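You operate a simulated robot arm through the tools that you are given. There is no shell and no other tool. Be economical: measure what you need, move in short steps, check, and stop when the job is done.

You are at the controls of a simulated robot arm. One attempt, no reset.

## Task
Press the green wear strip home along the end stop, park the stop and jog the base up to it.
Fine: strip first, with the belt at rest; slide the stop back to its end and clamp the grey lever before the jog; leave the side guide, the orange lever and both start keys. The carriage stays on its prop.

It is judged by the outcome, as a careful person would: the job done as asked, and still so three seconds after it is handed in. It fails if anything else is knocked over, pushed out of place, dropped, spilled or broken.

## Robot
A 7-joint arm with a two-finger parallel gripper, fixed in place. Base frame: the origin is at the foot of the arm, x ahead of it, y to its left, z up; the work surface is at about z = 850. Readings come in mm, rad, newtons and seconds.
Its first joint turns from -2.897 to 2.897 rad. Payload 4.4 kg.
Tool frame: the origin (TCP) lies between the finger pads and is the grasp point; the fingertips stand 23 mm ahead of it; z points along the fingers, y is the line along which they close. Largest opening 94 mm; finger width 38, thickness 10; the body of the gripper, 54 by 96 mm, starts 39 mm behind the TCP.
Orientation is told as [roll, pitch, yaw] about the base's x, y, z axes, in that order, counted from this pose: with the fingers straight down and closing along the base's y, the tool's x points along the base's -x, its y along +y and its z along -z.

## Interface
- The arm moves only by the tool arm_command. Its argument "steps" is a list of rows, each an object of numbers (a shift or turn left out is 0, a gripper value left out holds the last): "tx", "ty", "tz": the shift along the tool's x, y, z in mm; "rx", "ry", "rz": the turn, a rotation vector about the tool's x, y, z in rad; "fingers": the finger opening in mm, from 0 to 94. In form: [{"tx": .., "ty": .., "tz": .., "rx": .., "ry": .., "rz": .., "fingers": ..}, ...]. A call has 1 to 20 rows; each row is the pose to reach, as a shift and turn from the pose commanded when the call began, along the tool's axes at that moment. Each row takes 0.2 s and may step no farther than 50 mm and 0.15 rad from the row before; otherwise, or with a gripper value out of range, the whole call is refused. Where a pose cannot be reached the arm comes as near as it can. A force on the tool above 40 N (or 10 N above the force at the start of the call, whichever is more), or a blocked arm, ends the call early, and 0.2 s more pass. Each finger travels about 72 mm/s and halts on what it meets, pressing with about 43 N; the grip force reading is that of the motor and also rises with nothing between the fingers. The clock runs only during rows and for 0.2 s after the last one: add rows that repeat a pose to give the fingers time. It gives the time, the measured TCP pose, the force on the tool (base axes), the opening and the grip force at its end, in the units of the frame above (readings bear some noise).
- Cameras (640 x 400 px; columns grow to the right, rows downward): "scene" is fixed at [43, 486.4, 1581.7]; the picture's right is [-0.67, -0.74, 0.00], its down [-0.44, 0.39, -0.81] and it looks along [0.60, -0.54, -0.59] (base axes); focal length 322 px, centre (320, 200). "wrist" rides on the gripper at [86, 16, -75] in the tool frame; the picture's right is [-0.18, 0.98, 0.00], its down [-0.58, -0.11, -0.81] and it looks along [-0.79, -0.15, 0.59] (tool axes); focal length 243 px, centre (320, 200). There is no depth. A picture from a camera that has moved, and an enlarged one, comes with that camera's place and axes in the base frame and with its lens. The place of the scene camera against the robot may be out by one fixed shift of up to 18 mm in any direction.
- capture(camera): a new picture of that camera. It takes no simulated time.
- close_up(camera, box): a new picture of the part [left, top, right, bottom] of that camera's present view, enlarged. It takes no simulated time.
- hand_in(): hands the job in; it is judged then, once.

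Go step by step. Nothing tells you positions but the pictures and the camera data: compare them with the known pose of the tool, close in by small moves and look again before you grip or let go. The budget is 120 turns and 64 pictures, counting those below and the enlarged ones. Unless the task says otherwise, let go and move clear before handing in, and close with one line.

The tools are called as name(argument=value, ...) on one line, values as JSON. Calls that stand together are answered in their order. arm_command: Moves the arm, as the interface text tells. Its arguments: {"type":"object","properties":{"steps":{"type":"array","items":{"type":"object","properties":{"tx":{"type":"number"},"ty":{"type":"number"},"tz":{"type":"number"},"rx":{"type":"number"},"ry":{"type":"number"},"rz":{"type":"number"},"fingers":{"type":"number"}}}}},"required":["steps"]} The other tools are called the same way: capture (camera) takes a picture; close_up (camera, box) takes an enlarged picture of a part of a camera's view; hand_in () hands the job in.

At the start:

```text
clock: 0.0
eef_pos: [712.6, -388.7, 1206.1]
ee_rot: [0.001, -0.001, 0.0]
ft_force: [-0.7, 0.3, -0.1]
grip_width: 94.0
grasp_force: 0.0
```

scene: 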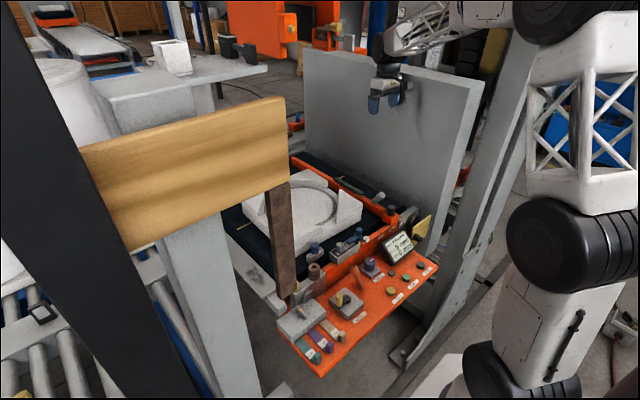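
wrist: 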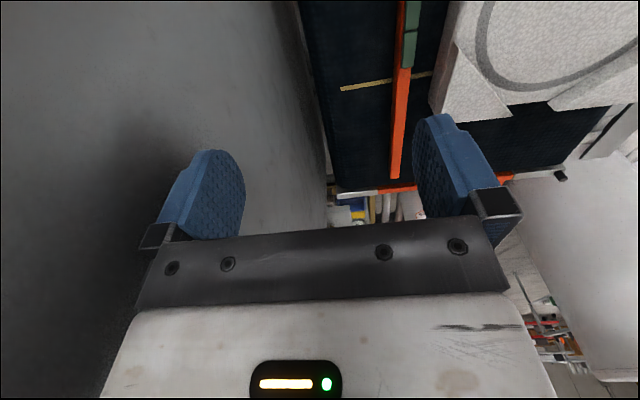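

I see a belt with a foam base on it, an orange bar that carries a green strip, and a control panel in front. I'll look closer before moving anything.

close_up(camera="scene", box=[260, 220, 450, 380])

close_up(camera="scene", box=[220, 130, 440, 270])

```text
2.50 times, centred on (355, 300) of scene
camera zoom: at [43.0, 486.4, 1581.7], right [-0.67, -0.74, 0.0], down [-0.44, 0.39, -0.81], along [0.6, -0.54, -0.59], focal length 805 px, centre (232, -50)
```

zoom: 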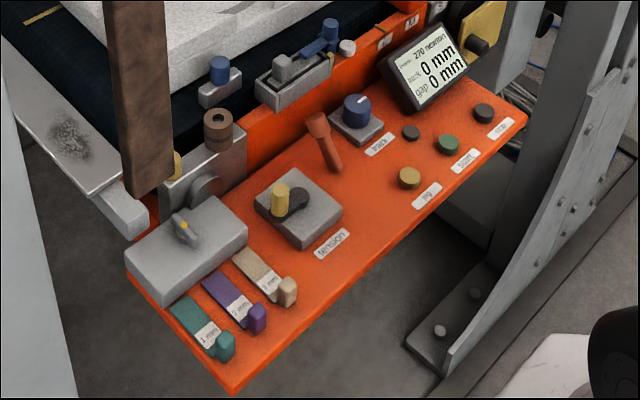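

```text
2.86 times, centred on (330, 200) of scene
camera zoom: at [43.0, 486.4, 1581.7], right [-0.67, -0.74, 0.0], down [-0.44, 0.39, -0.81], along [0.6, -0.54, -0.59], focal length 920 px, centre (291, 200)
```

zoom: 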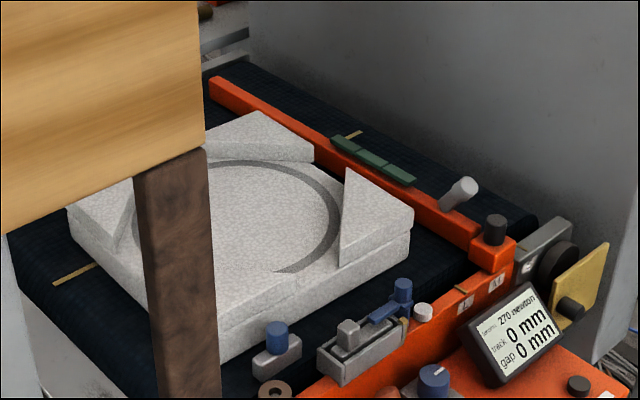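

The end stop appears to run along x at about y=-196, from x 480 to 960. The panel is in front of it, at x 280–400. I'll bring the wrist camera back toward the panel for a better view.

arm_command(steps=[{"tx": 36, "ty": 26}, {"tx": 72, "ty": 52}, {"tx": 108, "ty": 78}, {"tx": 144, "ty": 104}, {"tx": 180, "ty": 130}, {"tx": 216, "ty": 156}, {"tx": 252, "ty": 182}, {"tx": 288, "ty": 208}, {"tx": 324, "ty": 234}, {"tx": 360, "ty": 260}, {"tx": 385, "ty": 275}, {"tx": 400, "ty": 288}])

capture(camera="wrist")

```text
clock: 2.6
eef_pos: [311.2, -101.3, 1208.1]
ee_rot: [0.0, 0.0, -0.001]
ft_force: [-0.2, 0.6, -0.6]
grip_width: 94.0
grasp_force: 0.1
```

```text
59 pictures are left
camera wrist: at [226.0, -84.6, 1282.4], right [0.18, 0.98, 0.0], down [0.58, -0.11, 0.81], along [0.79, -0.15, -0.59], focal length 243 px, centre (320, 200)
```

wrist: 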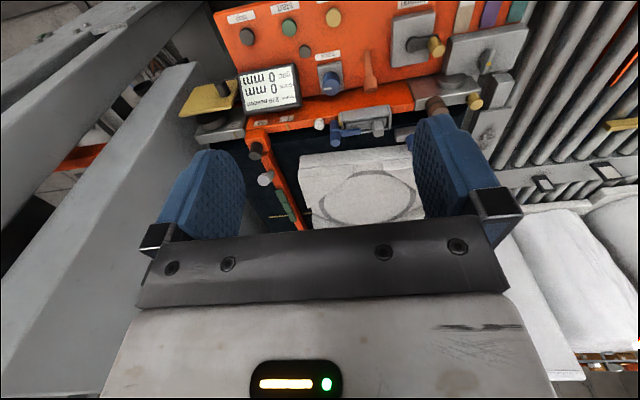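

This is a good upside-down overview. I'll enlarge the panel and the stop.

close_up(camera="wrist", box=[170, 70, 330, 170])

close_up(camera="wrist", box=[210, 0, 370, 100])

close_up(camera="wrist", box=[340, 0, 540, 125])

close_up(camera="wrist", box=[240, 120, 400, 230])

```text
4.00 times, centred on (250, 120) of wrist
camera zoom: at [226.0, -84.6, 1282.4], right [0.18, 0.98, 0.0], down [0.58, -0.11, 0.81], along [0.79, -0.15, -0.59], focal length 970 px, centre (600, 520)
```

zoom: 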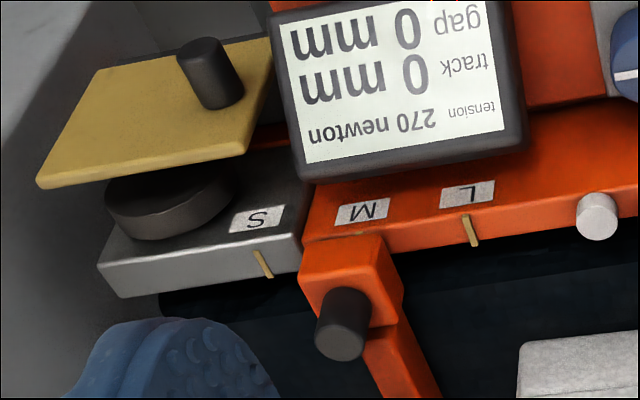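

```text
4.00 times, centred on (290, 50) of wrist
camera zoom: at [226.0, -84.6, 1282.4], right [0.18, 0.98, 0.0], down [0.58, -0.11, 0.81], along [0.79, -0.15, -0.59], focal length 970 px, centre (440, 800)
```

zoom: 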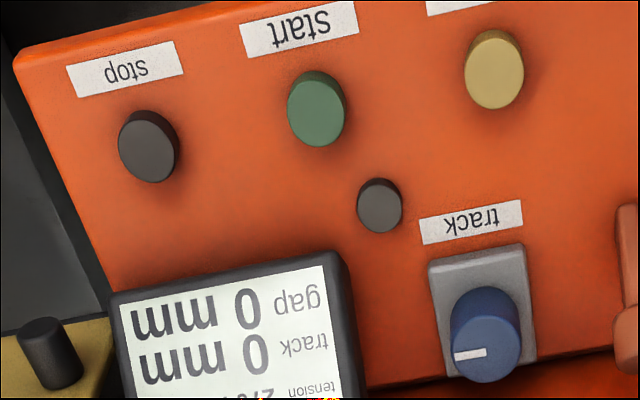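

```text
3.20 times, centred on (440, 62) of wrist
camera zoom: at [226.0, -84.6, 1282.4], right [0.18, 0.98, 0.0], down [0.58, -0.11, 0.81], along [0.79, -0.15, -0.59], focal length 776 px, centre (-64, 640)
```

zoom: 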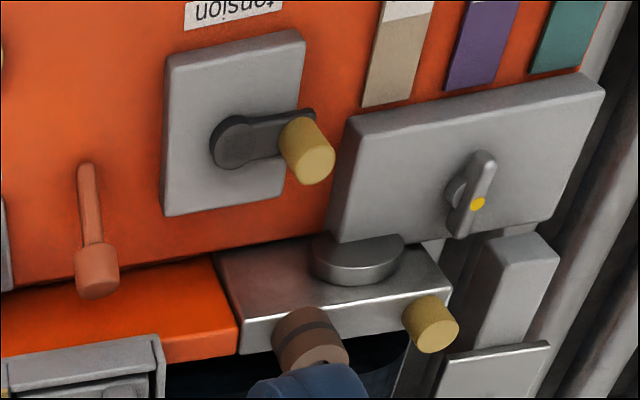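

```text
3.64 times, centred on (320, 175) of wrist
camera zoom: at [226.0, -84.6, 1282.4], right [0.18, 0.98, 0.0], down [0.58, -0.11, 0.81], along [0.79, -0.15, -0.59], focal length 882 px, centre (320, 291)
```

zoom: 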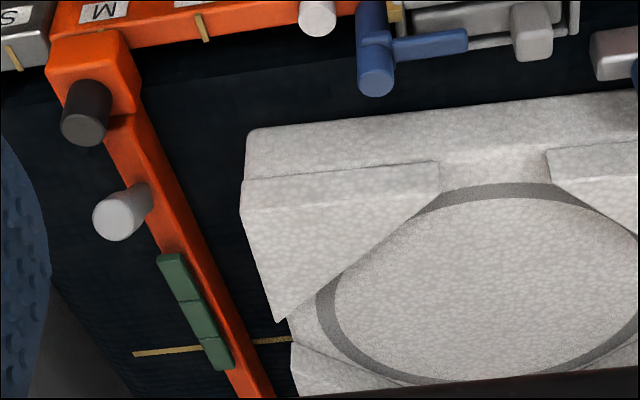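

The stop's head has a black knob, near (515,-262,947), and the rail carries marks S, M and L. I'll go closer to see the strip, the pegs and which part is the grey lever.

arm_command(steps=[{"tx": -25, "ty": -28, "tz": 26}, {"tx": -50, "ty": -56, "tz": 52}, {"tx": -75, "ty": -84, "tz": 78}, {"tx": -100, "ty": -112, "tz": 104}, {"tx": -109, "ty": -129, "tz": 118}])

capture(camera="wrist")

```text
clock: 3.8
eef_pos: [420.2, -228.5, 1092.1]
ee_rot: [0.0, 0.001, 0.0]
ft_force: [-0.3, 0.0, 0.3]
grip_width: 94.0
grasp_force: 0.1
```

```text
54 pictures are left
camera wrist: at [333.9, -212.6, 1166.2], right [0.18, 0.98, 0.0], down [0.58, -0.11, 0.81], along [0.79, -0.15, -0.59], focal length 243 px, centre (320, 200)
```

wrist: 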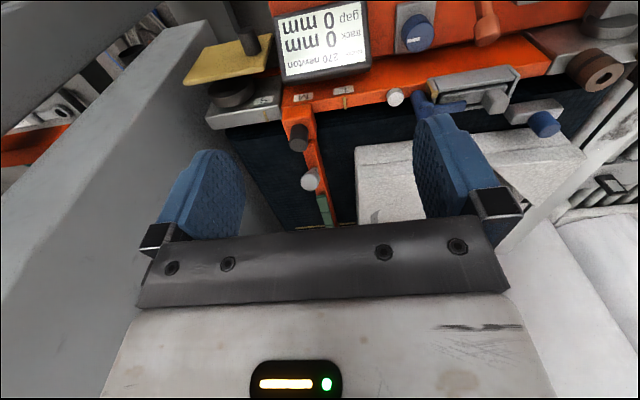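

close_up(camera="wrist", box=[260, 70, 420, 230])

close_up(camera="wrist", box=[180, 20, 300, 130])

close_up(camera="wrist", box=[370, 0, 640, 160])

```text
2.50 times, centred on (340, 150) of wrist
camera zoom: at [333.9, -212.6, 1166.2], right [0.18, 0.98, 0.0], down [0.58, -0.11, 0.81], along [0.79, -0.15, -0.59], focal length 606 px, centre (270, 325)
```

zoom: 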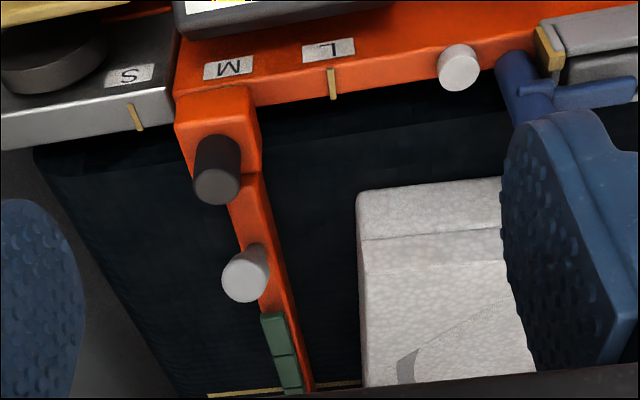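

```text
3.64 times, centred on (240, 75) of wrist
camera zoom: at [333.9, -212.6, 1166.2], right [0.18, 0.98, 0.0], down [0.58, -0.11, 0.81], along [0.79, -0.15, -0.59], focal length 882 px, centre (611, 654)
```

zoom: 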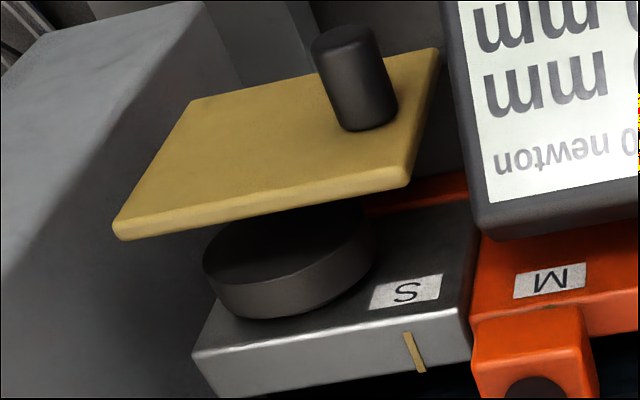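

```text
2.37 times, centred on (505, 80) of wrist
camera zoom: at [333.9, -212.6, 1166.2], right [0.18, 0.98, 0.0], down [0.58, -0.11, 0.81], along [0.79, -0.15, -0.59], focal length 575 px, centre (-118, 484)
```

zoom: 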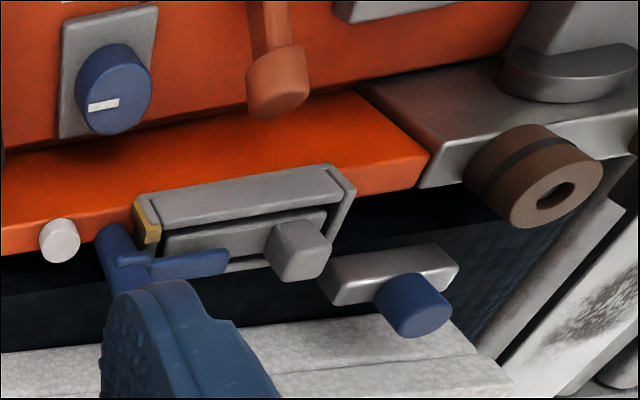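

The stop head sits at M, with S on the wall side and L toward the base. A light-grey peg on the bar leans toward -y. I'll turn the camera to look along +y from the wall side to see the strip and that peg.

arm_command(steps=[{"tx": -16, "ty": -6, "tz": 2, "rz": -0.143}, {"tx": -32, "ty": -12, "tz": 4, "rz": -0.286}, {"tx": -48, "ty": -18, "tz": 6, "rz": -0.429}, {"tx": -64, "ty": -24, "tz": 8, "rz": -0.572}, {"tx": -80, "ty": -30, "tz": 10, "rz": -0.715}, {"tx": -96, "ty": -36, "tz": 12, "rz": -0.858}, {"tx": -112, "ty": -42, "tz": 14, "rz": -1.001}, {"tx": -128, "ty": -48, "tz": 16, "rz": -1.144}, {"tx": -144, "ty": -54, "tz": 18, "rz": -1.287}, {"tx": -160, "ty": -62, "tz": 20, "rz": -1.43}, {"tx": -180, "ty": -72, "tz": 22, "rz": -1.571}, {"tx": -180, "ty": -72, "tz": 22, "rz": -1.571}])

capture(camera="wrist")

```text
clock: 6.4
eef_pos: [603.1, -302.2, 1066.1]
ee_rot: [-0.001, -0.002, 1.572]
ft_force: [0.2, 0.1, -0.6]
grip_width: 94.0
grasp_force: 0.1
```

```text
50 pictures are left
camera wrist: at [587.1, -388.4, 1140.2], right [-0.98, 0.18, 0.0], down [0.11, 0.58, 0.81], along [0.15, 0.79, -0.59], focal length 243 px, centre (320, 200)
```

wrist: 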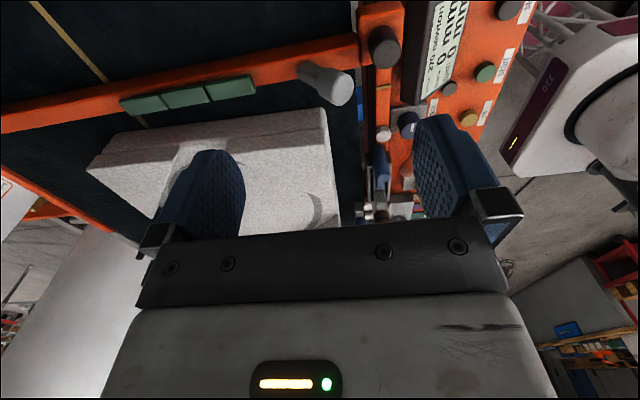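

close_up(camera="wrist", box=[90, 0, 290, 140])

close_up(camera="wrist", box=[270, 0, 430, 120])

```text
2.86 times, centred on (190, 70) of wrist
camera zoom: at [587.1, -388.4, 1140.2], right [-0.98, 0.18, 0.0], down [0.11, 0.58, 0.81], along [0.15, 0.79, -0.59], focal length 693 px, centre (691, 571)
```

zoom: 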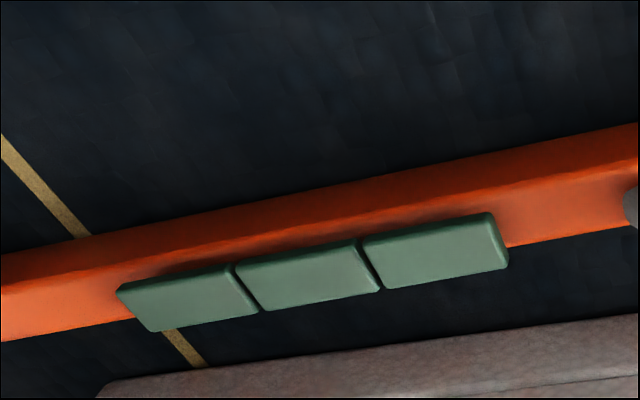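

```text
3.33 times, centred on (350, 60) of wrist
camera zoom: at [587.1, -388.4, 1140.2], right [-0.98, 0.18, 0.0], down [0.11, 0.58, 0.81], along [0.15, 0.79, -0.59], focal length 809 px, centre (220, 667)
```

zoom: 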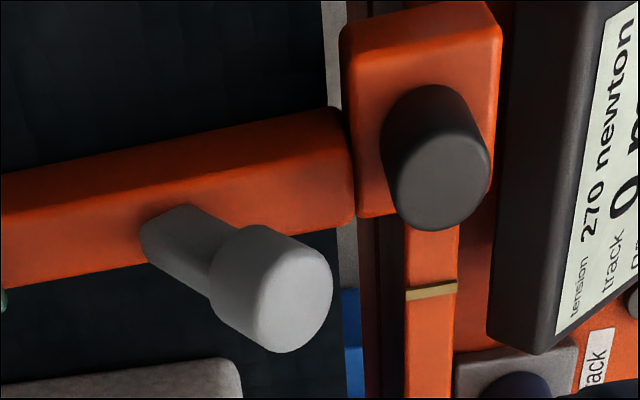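

Triangulating gives the knob top at (546,-282,912) and the grey lever head at (595,-277,936), leaning toward -x with its base near x=624. The green strip sits on top of the bar, x 681–834, y about -274, z about 900. I'll close the fingers and hover over its near segment.

arm_command(steps=[{"tx": -9, "ty": -33, "tz": 0, "fingers": 0}, {"tx": -18, "ty": -66, "tz": 20, "fingers": 0}, {"tx": -28, "ty": -103, "tz": 50, "fingers": 0}, {"tx": -28, "ty": -103, "tz": 90, "fingers": 0}, {"tx": -28, "ty": -103, "tz": 118, "fingers": 0}, {"tx": -28, "ty": -103, "tz": 118, "fingers": 0}])

capture(camera="wrist")

```text
clock: 7.8
eef_pos: [705.1, -272.0, 947.8]
ee_rot: [0.001, 0.001, 1.57]
ft_force: [0.5, 0.7, 0.3]
grip_width: 0.0
grasp_force: 41.8
```

```text
47 pictures are left
camera wrist: at [688.6, -358.8, 1021.4], right [-0.98, 0.18, 0.0], down [0.11, 0.58, 0.81], along [0.15, 0.79, -0.59], focal length 243 px, centre (320, 200)
```

wrist: 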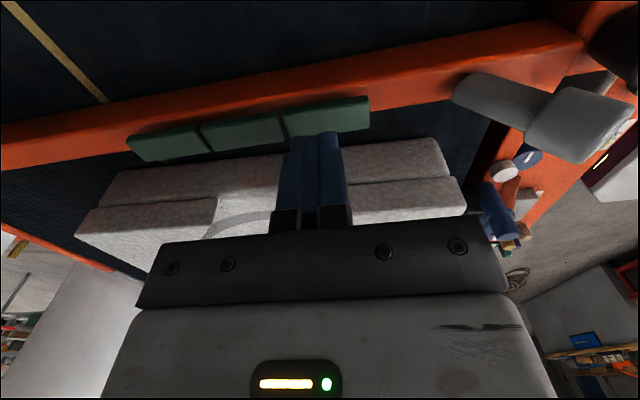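

The tips are over the first segment (strip start x≈678, top z≈897). I'll press down slowly.

arm_command(steps=[{"tz": 12}, {"tz": 22}, {"tz": 25}, {"tz": 27}, {"tz": 29}, {"tz": 30}, {"tz": 31}, {"tz": 32}, {"tz": 33}, {"tz": 34}])

close_up(camera="wrist", box=[120, 50, 480, 200])

```text
clock: 10.0
eef_pos: [704.8, -274.1, 916.3]
ee_rot: [-0.001, 0.0, 1.572]
ft_force: [-6.0, 2.0, 32.2]
grip_width: 0.1
grasp_force: 42.6
```

```text
1.78 times, centred on (300, 125) of wrist
camera zoom: at [688.2, -359.7, 989.9], right [-0.98, 0.18, 0.0], down [0.11, 0.58, 0.81], along [0.15, 0.79, -0.59], focal length 431 px, centre (356, 333)
```

zoom: 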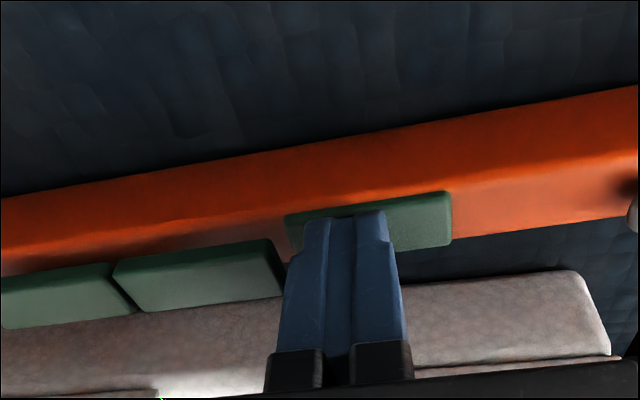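

Segment 1 is down, with the others still proud. I'll lift and do the middle segment the same way.

arm_command(steps=[{"tz": -10}, {"tz": -18}, {"tz": -18, "ty": -26}, {"tz": -18, "ty": -52}, {"tz": -10, "ty": -52}, {"tz": -6, "ty": -52}, {"tz": -4, "ty": -52}, {"tz": -3, "ty": -52}, {"tz": -2, "ty": -52}, {"tz": -1, "ty": -52}, {"tz": 0, "ty": -52}, {"tz": 1, "ty": -52}])

close_up(camera="wrist", box=[120, 50, 480, 200])

```text
clock: 12.6
eef_pos: [757.0, -275.0, 915.7]
ee_rot: [-0.003, 0.0, 1.569]
ft_force: [1.0, -2.0, 29.5]
grip_width: 0.0
grasp_force: 42.8
```

```text
1.78 times, centred on (300, 125) of wrist
camera zoom: at [740.8, -359.8, 990.1], right [-0.98, 0.18, 0.0], down [0.11, 0.58, 0.81], along [0.15, 0.79, -0.59], focal length 431 px, centre (356, 333)
```

zoom: 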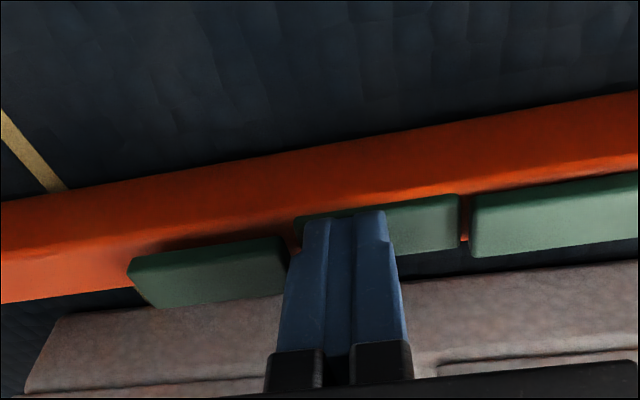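

The middle segment is down, so the third is next.

arm_command(steps=[{"tz": -10}, {"tz": -18}, {"tz": -18, "ty": -26}, {"tz": -18, "ty": -51}, {"tz": -10, "ty": -51}, {"tz": -6, "ty": -51}, {"tz": -4, "ty": -51}, {"tz": -3, "ty": -51}, {"tz": -2, "ty": -51}, {"tz": -1, "ty": -51}, {"tz": 0, "ty": -51}, {"tz": 1, "ty": -51}])

arm_command(steps=[{"tz": -20}, {"tz": -50}, {"tz": -90, "ty": 25}, {"tz": -90, "ty": 60}])

close_up(camera="wrist", box=[100, 0, 500, 160])

```text
clock: 15.1
eef_pos: [808.8, -274.5, 920.3]
ee_rot: [-0.008, 0.004, 1.572]
ft_force: [-1.7, -2.1, 19.2]
grip_width: 0.0
grasp_force: 42.3
stopped in row 12: the force on the tool passed its limit (the readings are from after the stop); the commanded pose is now the measured one
```

```text
clock: 16.1
eef_pos: [750.9, -272.9, 1003.6]
ee_rot: [-0.001, 0.001, 1.572]
ft_force: [0.4, 0.7, 0.0]
grip_width: 0.2
grasp_force: 42.3
```

```text
1.60 times, centred on (300, 80) of wrist
camera zoom: at [733.9, -358.4, 1078.7], right [-0.98, 0.18, 0.0], down [0.11, 0.58, 0.81], along [0.15, 0.79, -0.59], focal length 388 px, centre (352, 392)
```

zoom: 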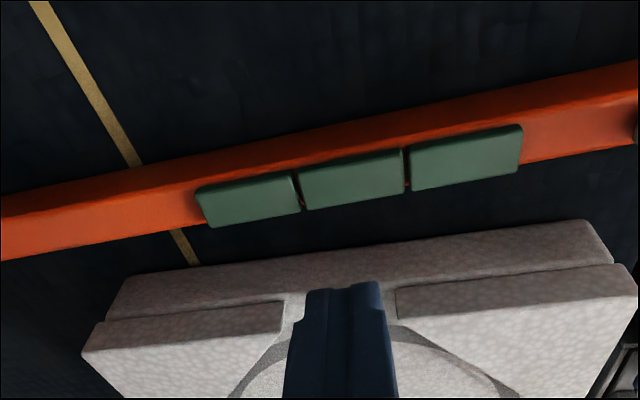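

I need to check the seating, since the third press stopped at z 920 rather than 916.

close_up(camera="wrist", box=[200, 60, 320, 150])

close_up(camera="wrist", box=[330, 40, 450, 130])

```text
4.44 times, centred on (260, 105) of wrist
camera zoom: at [733.9, -358.4, 1078.7], right [-0.98, 0.18, 0.0], down [0.11, 0.58, 0.81], along [0.15, 0.79, -0.59], focal length 1078 px, centre (587, 622)
```

zoom: 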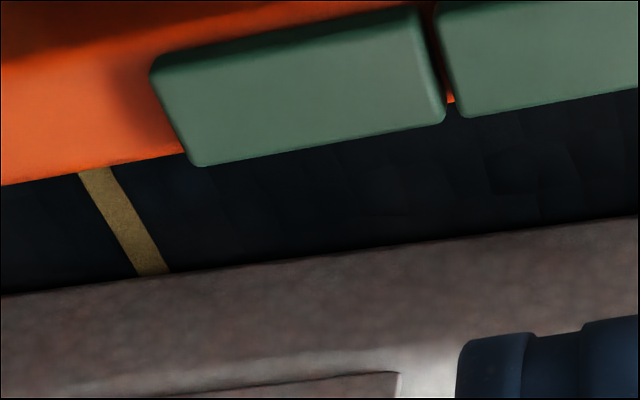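

```text
4.44 times, centred on (390, 85) of wrist
camera zoom: at [733.9, -358.4, 1078.7], right [-0.98, 0.18, 0.0], down [0.11, 0.58, 0.81], along [0.15, 0.79, -0.59], focal length 1078 px, centre (9, 711)
```

zoom: 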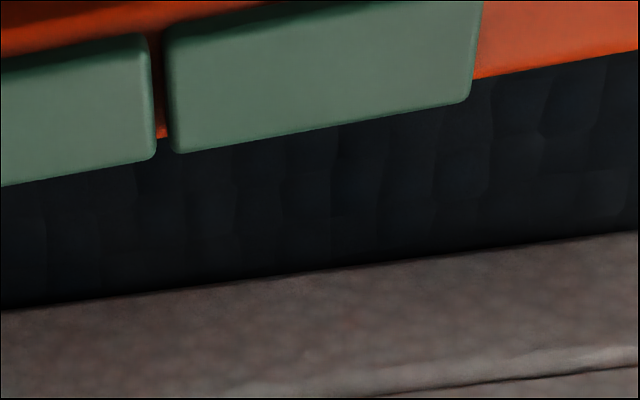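

I'll compare with the scene camera's view of the strip.

close_up(camera="scene", box=[320, 165, 400, 215])

```text
8.00 times, centred on (360, 190) of scene
camera zoom: at [43.0, 486.4, 1581.7], right [-0.67, -0.74, 0.0], down [-0.44, 0.39, -0.81], along [0.6, -0.54, -0.59], focal length 2577 px, centre (0, 280)
```

zoom: 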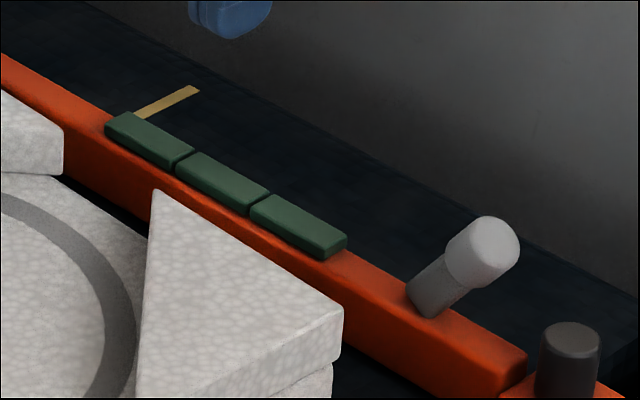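

The strip looks about even, but I'll probe the outer ends with measured presses to be sure.

arm_command(steps=[{"ty": -40, "tz": 20}, {"ty": -70, "tz": 50}, {"ty": -70, "tz": 76}, {"ty": -70, "tz": 82}, {"ty": -70, "tz": 84}, {"ty": -70, "tz": 86}, {"ty": -70, "tz": 86}])

```text
clock: 17.7
eef_pos: [818.3, -274.0, 921.2]
ee_rot: [-0.002, 0.001, 1.57]
ft_force: [-0.8, 0.6, 7.9]
grip_width: 0.3
grasp_force: 42.4
```

Contact comes at 921, so segment 3 is still proud. I'll press it further.

arm_command(steps=[{"tz": 0.5}, {"tz": 1}, {"tz": 1.5}, {"tz": 2}, {"tz": 2}])

```text
clock: 18.9
eef_pos: [819.6, -273.7, 916.1]
ee_rot: [-0.002, 0.001, 1.571]
ft_force: [-6.0, -0.1, 23.3]
grip_width: 0.0
grasp_force: 42.0
```

It snapped down to 916. I'll push a little more, then probe segments 2 and 1 the same way.

arm_command(steps=[{"tz": 0.7}, {"tz": 0.7}, {"tz": -12}, {"tz": -14, "ty": 30}, {"tz": -14, "ty": 62}, {"tz": -6, "ty": 62}, {"tz": -2, "ty": 62}, {"tz": -1, "ty": 62}, {"tz": 0, "ty": 62}, {"tz": 0.5, "ty": 62}])

arm_command(steps=[{"tz": -12}, {"tz": -14, "ty": 30}, {"tz": -14, "ty": 62}, {"tz": -6, "ty": 62}, {"tz": -2, "ty": 62}, {"tz": -1, "ty": 62}, {"tz": 0, "ty": 62}, {"tz": 0.5, "ty": 62}])

```text
clock: 21.1
eef_pos: [758.2, -274.5, 916.6]
ee_rot: [-0.003, 0.002, 1.57]
ft_force: [-10.0, 0.1, 24.1]
grip_width: 0.0
grasp_force: 42.1
```

```text
clock: 22.9
eef_pos: [695.4, -274.6, 916.1]
ee_rot: [-0.001, 0.001, 1.572]
ft_force: [-10.7, -1.8, 32.5]
grip_width: 0.0
grasp_force: 42.3
```

All three bottom out at 916. I'll lift off and look.

arm_command(steps=[{"tz": -20}, {"tz": -50}, {"tz": -90, "ty": -25}, {"tz": -90, "ty": -60}])

close_up(camera="wrist", box=[200, 30, 460, 160])

close_up(camera="scene", box=[320, 165, 400, 215])

```text
clock: 23.9
eef_pos: [752.3, -273.2, 1007.2]
ee_rot: [-0.001, 0.0, 1.57]
ft_force: [-0.1, -0.5, -0.2]
grip_width: 0.0
grasp_force: 42.7
```

```text
2.46 times, centred on (330, 95) of wrist
camera zoom: at [736.2, -359.1, 1080.5], right [-0.98, 0.18, 0.0], down [0.11, 0.58, 0.81], along [0.15, 0.79, -0.59], focal length 597 px, centre (295, 458)
```

zoom: 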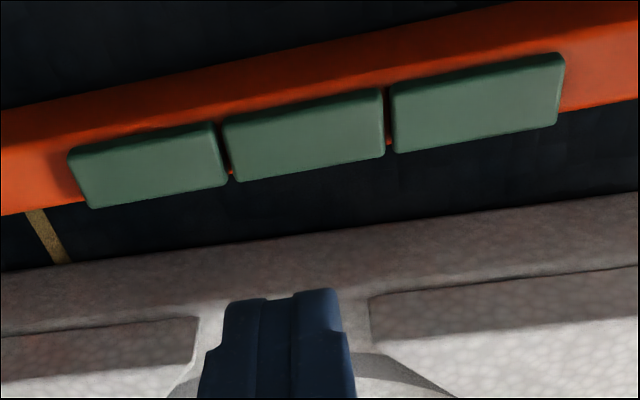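

```text
8.00 times, centred on (360, 190) of scene
camera zoom: at [43.0, 486.4, 1581.7], right [-0.67, -0.74, 0.0], down [-0.44, 0.39, -0.81], along [0.6, -0.54, -0.59], focal length 2577 px, centre (0, 280)
```

zoom: 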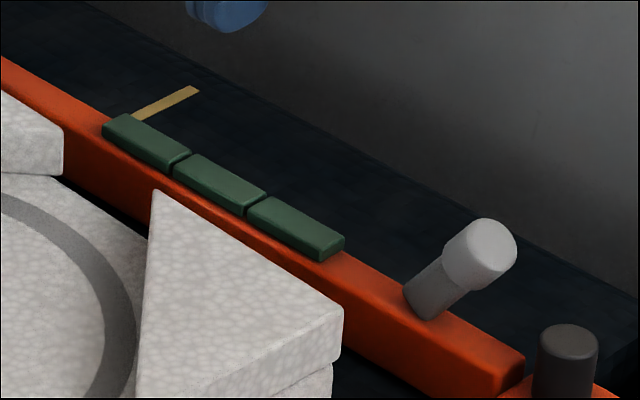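

The strip is seated. Next is sliding the stop back toward S: I'll hover on the base side of the black knob and look before pushing.

arm_command(steps=[{"tx": -8, "ty": 40}, {"tx": -16, "ty": 85}, {"tx": -24, "ty": 130}, {"tx": -30, "ty": 170}, {"tx": -30, "ty": 206}, {"tx": -30, "ty": 206, "tz": 25}, {"tx": -30, "ty": 206, "tz": 45}])

capture(camera="wrist")

```text
clock: 25.5
eef_pos: [547.5, -247.2, 957.6]
ee_rot: [-0.002, 0.001, 1.571]
ft_force: [0.4, 0.0, -0.2]
grip_width: 0.0
grasp_force: 42.8
```

```text
38 pictures are left
camera wrist: at [532.3, -332.7, 1030.9], right [-0.98, 0.18, 0.0], down [0.11, 0.58, 0.81], along [0.15, 0.79, -0.59], focal length 243 px, centre (320, 200)
```

wrist: 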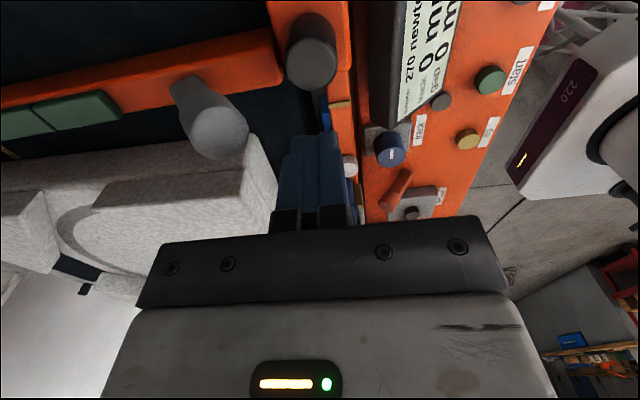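

The knob is at (546,-281), radius about 12. I'll back off slightly, descend to knob height, then push toward -y in small steps.

arm_command(steps=[{"tx": -12}, {"tx": -12, "tz": 20}, {"tx": -12, "tz": 42}, {"tx": -4, "tz": 42}, {"tx": 2, "tz": 42}, {"tx": 6, "tz": 42}, {"tx": 10, "tz": 42}, {"tx": 14, "tz": 42}])

capture(camera="wrist")

```text
clock: 27.3
eef_pos: [547.7, -257.0, 917.9]
ee_rot: [-0.003, 0.0, 1.572]
ft_force: [0.3, 1.4, -1.5]
grip_width: 0.0
grasp_force: 42.3
```

```text
37 pictures are left
camera wrist: at [532.5, -343.2, 991.5], right [-0.98, 0.18, 0.0], down [0.11, 0.58, 0.81], along [0.15, 0.79, -0.59], focal length 243 px, centre (320, 200)
```

wrist: 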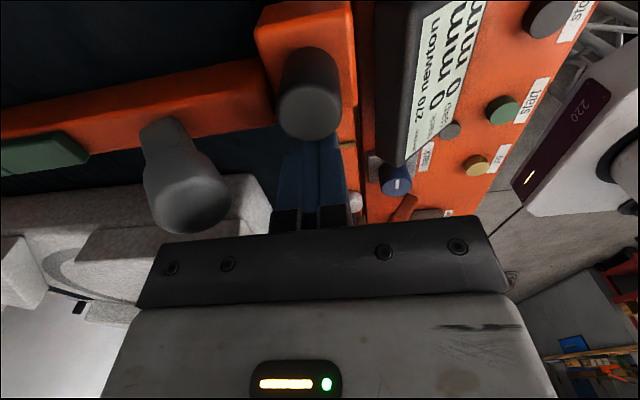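

The stop slides easily, with the knob now at about y -292. I'll keep pushing gently until it meets its end.

arm_command(steps=[{"tx": 5}, {"tx": 10}, {"tx": 15}, {"tx": 20}, {"tx": 24}, {"tx": 28}, {"tx": 32}, {"tx": 36}, {"tx": 40}, {"tx": 44}, {"tx": 48}])

capture(camera="wrist")

```text
clock: 29.7
eef_pos: [548.1, -305.3, 917.2]
ee_rot: [-0.001, 0.0, 1.572]
ft_force: [0.9, 0.4, -0.7]
grip_width: 0.0
grasp_force: 42.6
```

```text
36 pictures are left
camera wrist: at [532.2, -391.5, 990.8], right [-0.98, 0.18, 0.0], down [0.11, 0.58, 0.81], along [0.15, 0.79, -0.59], focal length 243 px, centre (320, 200)
```

wrist: 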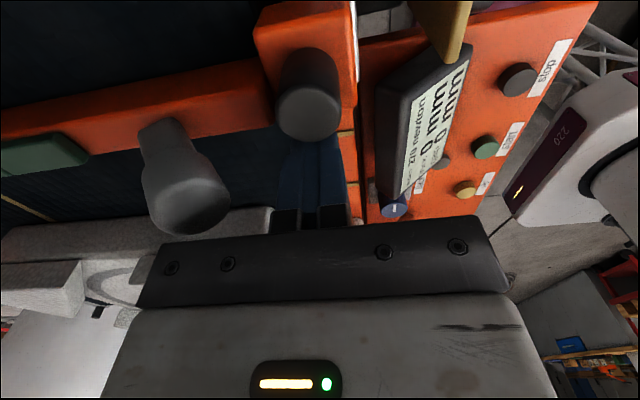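

The stop head is now around the S mark. I'll continue in small steps until it meets its end.

arm_command(steps=[{"tx": 3}, {"tx": 6}, {"tx": 9}, {"tx": 12}, {"tx": 15}, {"tx": 18}, {"tx": 21}, {"tx": 24}])

capture(camera="wrist")

capture(camera="scene")

```text
clock: 31.5
eef_pos: [549.6, -330.0, 918.4]
ee_rot: [-0.003, 0.002, 1.571]
ft_force: [1.0, 1.8, 0.5]
grip_width: 0.0
grasp_force: 42.0
```

```text
35 pictures are left
camera wrist: at [532.6, -416.1, 992.6], right [-0.98, 0.18, 0.0], down [0.11, 0.58, 0.81], along [0.15, 0.79, -0.59], focal length 243 px, centre (320, 200)
```

wrist: 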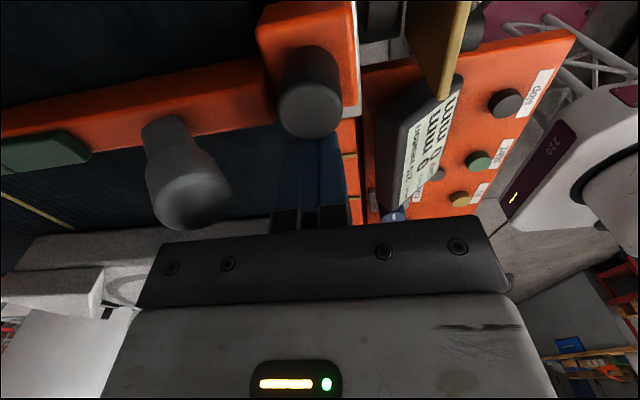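

```text
34 pictures are left
```

scene: 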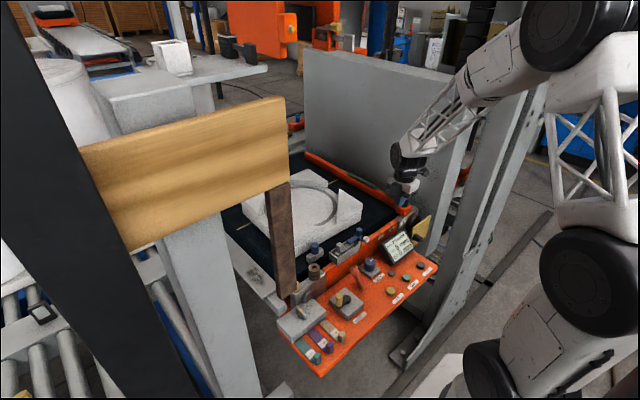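

close_up(camera="scene", box=[290, 140, 450, 260])

arm_command(steps=[{"tx": 3}, {"tx": 6}, {"tx": 9}, {"tx": 12}, {"tx": 12}])

```text
3.33 times, centred on (370, 200) of scene
camera zoom: at [43.0, 486.4, 1581.7], right [-0.67, -0.74, 0.0], down [-0.44, 0.39, -0.81], along [0.6, -0.54, -0.59], focal length 1074 px, centre (153, 200)
```

zoom: 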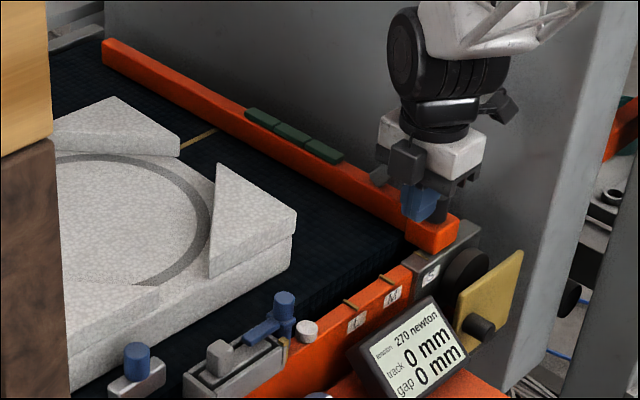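

```text
clock: 32.7
eef_pos: [548.1, -342.1, 917.2]
ee_rot: [-0.001, 0.002, 1.571]
ft_force: [-0.2, 1.8, 0.2]
grip_width: 0.0
grasp_force: 42.6
```

It is still moving freely, so I'll check clearance with the wall and the position on the rail.

arm_command(steps=[{"tx": 3}, {"tx": 6}, {"tx": 9}, {"tx": 12}, {"tx": 12}])

close_up(camera="scene", box=[290, 140, 450, 260])

```text
clock: 33.6
eef_pos: [549.1, -347.8, 918.5]
ee_rot: [-0.001, 0.0, 1.572]
ft_force: [-2.4, 18.9, 6.0]
grip_width: 0.0
grasp_force: 42.7
stopped in row 4: the force on the tool passed its limit (the readings are from after the stop); the commanded pose is now the measured one
```

```text
3.33 times, centred on (370, 200) of scene
camera zoom: at [43.0, 486.4, 1581.7], right [-0.67, -0.74, 0.0], down [-0.44, 0.39, -0.81], along [0.6, -0.54, -0.59], focal length 1074 px, centre (153, 200)
```

zoom: 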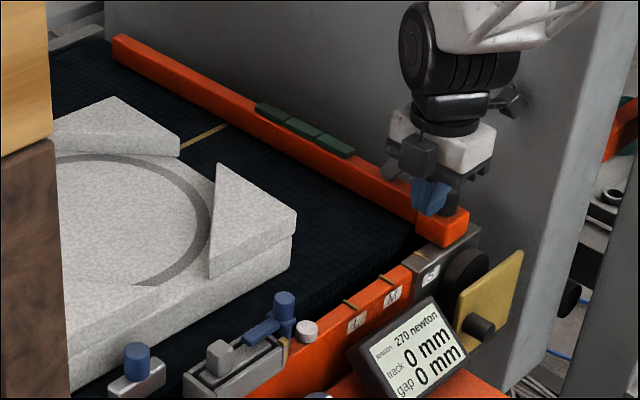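

The push met resistance at y≈-348. I'll confirm that this is the stop's end and not the gripper touching something.

arm_command(steps=[{"tx": -8}, {"tx": -14}, {"tx": -14, "tz": -30}, {"tx": -14, "tz": -70}, {"tx": -14, "tz": -100}])

capture(camera="wrist")

```text
clock: 34.8
eef_pos: [549.8, -336.4, 1016.2]
ee_rot: [-0.001, 0.0, 1.573]
ft_force: [0.1, 0.6, -0.4]
grip_width: 0.0
grasp_force: 42.7
```

```text
31 pictures are left
camera wrist: at [533.4, -421.4, 1091.2], right [-0.98, 0.18, 0.0], down [0.11, 0.58, 0.81], along [0.15, 0.79, -0.59], focal length 243 px, centre (320, 200)
```

wrist: 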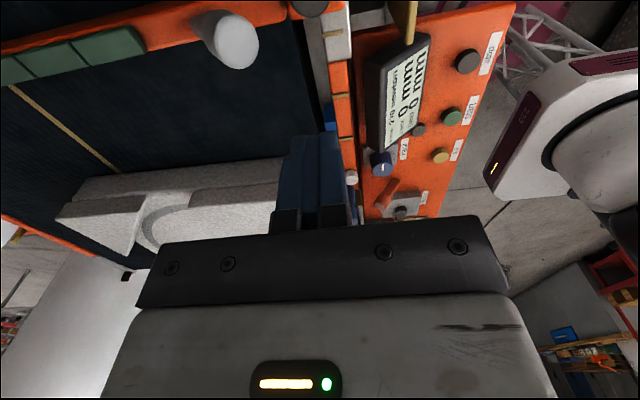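

I'll turn back to the original yaw so the camera looks down the bar, to check the stop's end position and the lever.

arm_command(steps=[{"tx": -3, "ty": 11, "tz": -3, "rz": 0.143}, {"tx": -6, "ty": 22, "tz": -6, "rz": 0.286}, {"tx": -9, "ty": 33, "tz": -9, "rz": 0.429}, {"tx": -12, "ty": 44, "tz": -12, "rz": 0.572}, {"tx": -15, "ty": 55, "tz": -15, "rz": 0.715}, {"tx": -18, "ty": 66, "tz": -18, "rz": 0.858}, {"tx": -21, "ty": 77, "tz": -20, "rz": 1.001}, {"tx": -24, "ty": 88, "tz": -20, "rz": 1.144}, {"tx": -27, "ty": 99, "tz": -20, "rz": 1.287}, {"tx": -30, "ty": 110, "tz": -20, "rz": 1.43}, {"tx": -30, "ty": 120, "tz": -20, "rz": 1.572}, {"tx": -30, "ty": 120, "tz": -20, "rz": 1.572}])

capture(camera="wrist")

```text
clock: 37.4
eef_pos: [427.9, -305.3, 1037.1]
ee_rot: [0.0, -0.002, 0.0]
ft_force: [-0.3, -0.5, -0.2]
grip_width: 0.0
grasp_force: 42.6
```

```text
30 pictures are left
camera wrist: at [342.5, -288.8, 1111.2], right [0.19, 0.98, 0.0], down [0.58, -0.11, 0.81], along [0.79, -0.15, -0.59], focal length 243 px, centre (320, 200)
```

wrist: 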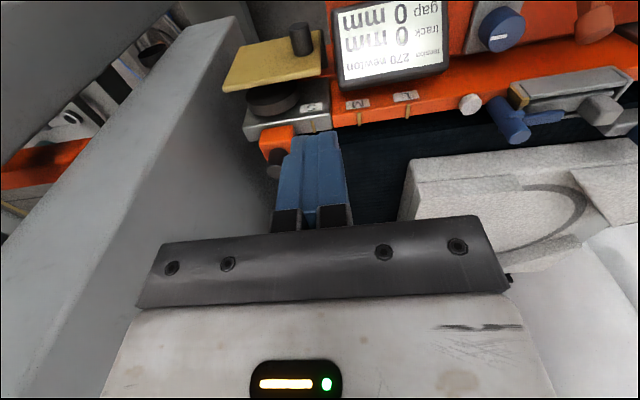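

close_up(camera="wrist", box=[220, 80, 420, 205])

```text
3.20 times, centred on (320, 142) of wrist
camera zoom: at [342.5, -288.8, 1111.2], right [0.19, 0.98, 0.0], down [0.58, -0.11, 0.81], along [0.79, -0.15, -0.59], focal length 776 px, centre (320, 384)
```

zoom: 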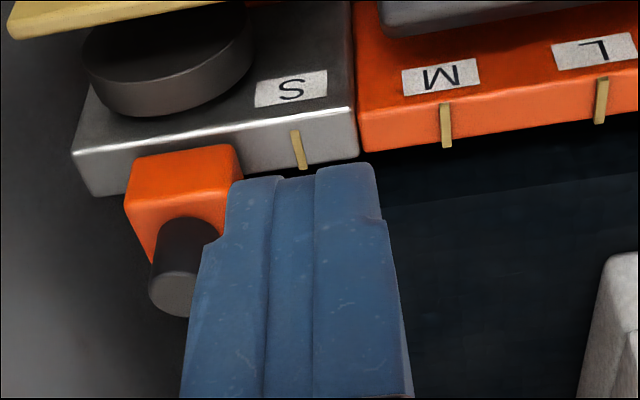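

The stop now sits beyond S near the rail's end. I'll re-push at this yaw to confirm it's a true hard end.

arm_command(steps=[{"tx": -40, "ty": -14}, {"tx": -80, "ty": -28}, {"tx": -118, "ty": -42}, {"tx": -118, "ty": -42, "tz": 45}, {"tx": -118, "ty": -42, "tz": 90}, {"tx": -118, "ty": -42, "tz": 120}, {"tx": -118, "ty": -42, "tz": 120}])

arm_command(steps=[{"ty": -4}, {"ty": -7}, {"ty": -9}, {"ty": -11}, {"ty": -13}, {"ty": -15}, {"ty": -17}, {"ty": -19}])

```text
clock: 39.0
eef_pos: [545.6, -349.1, 915.6]
ee_rot: [0.0, -0.002, 0.0]
ft_force: [0.1, -0.7, -0.2]
grip_width: 0.0
grasp_force: 42.0
```

```text
clock: 40.5
eef_pos: [546.4, -360.8, 917.1]
ee_rot: [0.003, 0.002, 0.002]
ft_force: [4.5, 20.0, 5.1]
grip_width: 0.3
grasp_force: 42.9
stopped in row 7: the force on the tool passed its limit (the readings are from after the stop); the commanded pose is now the measured one
```

arm_command(steps=[{"ty": -1}, {"ty": -2}, {"ty": -3}, {"ty": -3}])

capture(camera="wrist")

close_up(camera="scene", box=[290, 140, 450, 260])

```text
clock: 40.9
eef_pos: [546.2, -360.5, 917.1]
ee_rot: [0.004, 0.001, 0.001]
ft_force: [2.1, 18.7, 5.7]
grip_width: 0.0
grasp_force: 42.2
stopped in row 2: the force on the tool passed its limit (the readings are from after the stop); the commanded pose is now the measured one
```

```text
28 pictures are left
camera wrist: at [461.1, -344.7, 991.3], right [0.18, 0.98, 0.0], down [0.58, -0.11, 0.8], along [0.79, -0.14, -0.59], focal length 243 px, centre (320, 200)
```

wrist: 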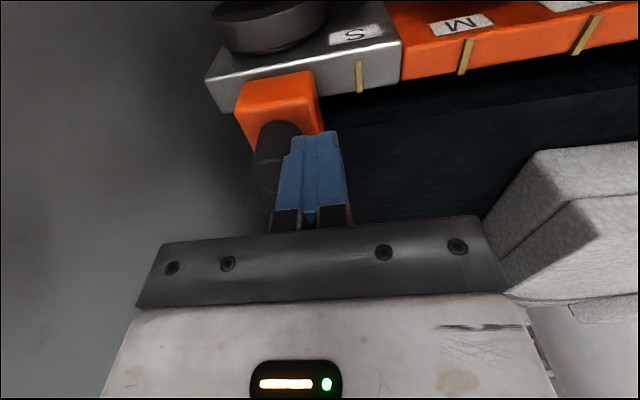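

```text
3.33 times, centred on (370, 200) of scene
camera zoom: at [43.0, 486.4, 1581.7], right [-0.67, -0.74, 0.0], down [-0.44, 0.39, -0.81], along [0.6, -0.54, -0.59], focal length 1074 px, centre (153, 200)
```

zoom: 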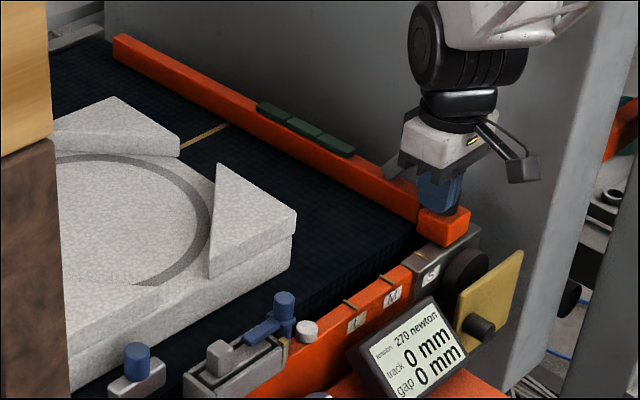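

The same position blocks, so the stop is at its end. Now the grey lever: its head should be at about (595,-378,936), leaning -x. I'll rise, move over the knob and look before pushing it toward +x.

arm_command(steps=[{"ty": 5}, {"ty": 8, "tz": -20}, {"ty": 8, "tz": -50}, {"ty": -10, "tx": 20, "tz": -70}, {"ty": -18, "tx": 25, "tz": -70}, {"ty": -18, "tx": 25, "tz": -70}])

capture(camera="wrist")

close_up(camera="scene", box=[350, 150, 430, 210])

```text
clock: 42.3
eef_pos: [522.3, -379.8, 985.0]
ee_rot: [0.003, 0.002, 0.002]
ft_force: [0.1, -0.6, 0.1]
grip_width: 0.0
grasp_force: 42.2
```

```text
26 pictures are left
camera wrist: at [437.0, -363.4, 1058.9], right [0.18, 0.98, 0.0], down [0.58, -0.11, 0.8], along [0.79, -0.15, -0.59], focal length 243 px, centre (320, 200)
```

wrist: 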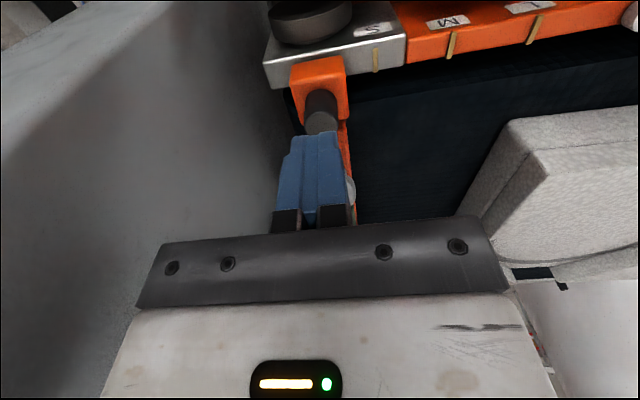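

```text
6.67 times, centred on (390, 180) of scene
camera zoom: at [43.0, 486.4, 1581.7], right [-0.67, -0.74, 0.0], down [-0.44, 0.39, -0.81], along [0.6, -0.54, -0.59], focal length 2147 px, centre (-147, 333)
```

zoom: 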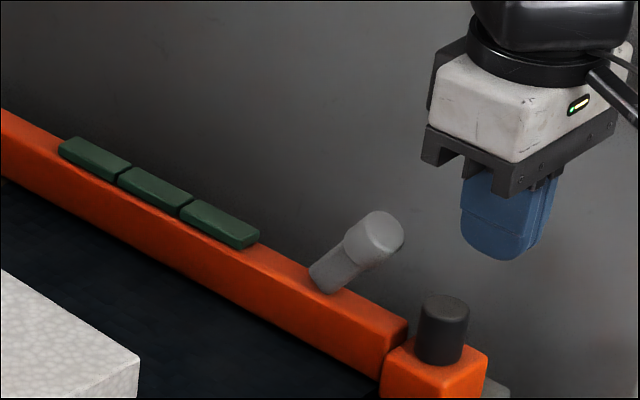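

The lever head is lined up with the fingers at y≈-379. I'll lower to its height and push toward +x.

arm_command(steps=[{"tz": 34}, {"tz": 34, "tx": -15}, {"tz": 34, "tx": -25}, {"tz": 34, "tx": -35}, {"tz": 33, "tx": -42}, {"tz": 32, "tx": -49}, {"tz": 31, "tx": -56}])

close_up(camera="scene", box=[350, 150, 430, 210])

```text
clock: 43.9
eef_pos: [579.1, -379.8, 956.3]
ee_rot: [0.003, 0.001, 0.001]
ft_force: [-0.4, 0.2, -0.3]
grip_width: 0.0
grasp_force: 42.5
```

```text
6.67 times, centred on (390, 180) of scene
camera zoom: at [43.0, 486.4, 1581.7], right [-0.67, -0.74, 0.0], down [-0.44, 0.39, -0.81], along [0.6, -0.54, -0.59], focal length 2147 px, centre (-147, 333)
```

zoom: 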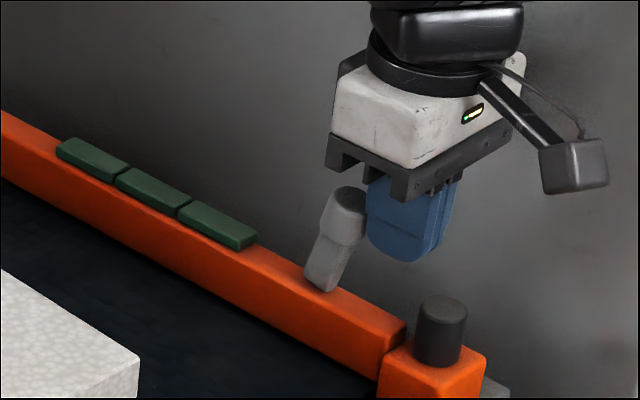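

The lever swings freely toward +x. The stop looks a millimetre off its end, so I'll re-seat it before clamping.

arm_command(steps=[{"tx": 10, "tz": -10}, {"tx": 20, "tz": -40}, {"tx": 33, "ty": 33, "tz": -40}, {"tx": 33, "ty": 35, "tz": 0}, {"tx": 33, "ty": 35, "tz": 38}, {"tx": 33, "ty": 30, "tz": 38}, {"tx": 33, "ty": 26, "tz": 38}, {"tx": 33, "ty": 23, "tz": 38}, {"tx": 33, "ty": 21, "tz": 38}, {"tx": 33, "ty": 19, "tz": 38}, {"tx": 33, "ty": 17, "tz": 38}, {"tx": 33, "ty": 16, "tz": 38}])

close_up(camera="scene", box=[350, 150, 430, 210])

```text
clock: 46.5
eef_pos: [545.5, -361.2, 918.4]
ee_rot: [0.005, 0.005, 0.004]
ft_force: [4.2, 20.5, 6.6]
grip_width: 0.0
grasp_force: 42.5
stopped in row 12: the force on the tool passed its limit (the readings are from after the stop); the commanded pose is now the measured one
```

```text
6.67 times, centred on (390, 180) of scene
camera zoom: at [43.0, 486.4, 1581.7], right [-0.67, -0.74, 0.0], down [-0.44, 0.39, -0.81], along [0.6, -0.54, -0.59], focal length 2147 px, centre (-147, 333)
```

zoom: 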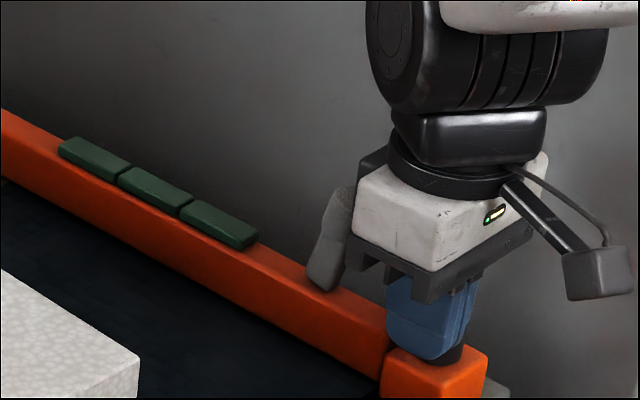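

The stop is re-seated and the lever stays put. Now I'll swing the lever the rest of the way to +x.

arm_command(steps=[{"ty": 4}, {"ty": 8, "tz": -25}, {"ty": 8, "tz": -65, "tx": 15}, {"ty": -19, "tz": -65, "tx": 20}, {"ty": -19, "tz": -38, "tx": 10}, {"ty": -19, "tz": -38, "tx": -25}, {"ty": -19, "tz": -38, "tx": -35}, {"ty": -19, "tz": -38, "tx": -43}, {"ty": -19, "tz": -38, "tx": -51}, {"ty": -19, "tz": -37, "tx": -59}, {"ty": -19, "tz": -36, "tx": -67}])

close_up(camera="scene", box=[350, 150, 430, 210])

```text
clock: 48.5
eef_pos: [595.4, -381.3, 957.2]
ee_rot: [0.003, 0.0, 0.0]
ft_force: [-4.6, 1.7, 7.2]
grip_width: 0.0
grasp_force: 42.5
stopped in row 9: the force on the tool passed its limit (the readings are from after the stop); the commanded pose is now the measured one
```

```text
6.67 times, centred on (390, 180) of scene
camera zoom: at [43.0, 486.4, 1581.7], right [-0.67, -0.74, 0.0], down [-0.44, 0.39, -0.81], along [0.6, -0.54, -0.59], focal length 2147 px, centre (-147, 333)
```

zoom: 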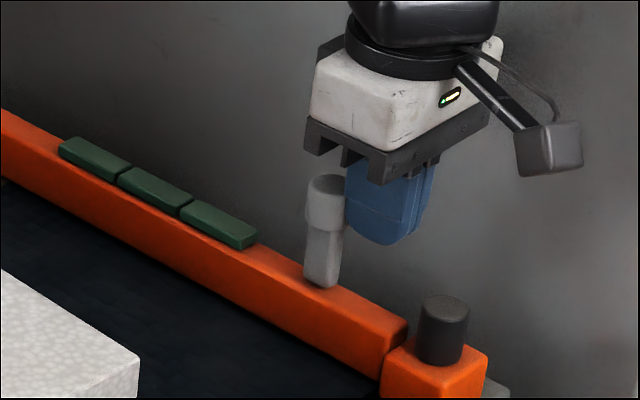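

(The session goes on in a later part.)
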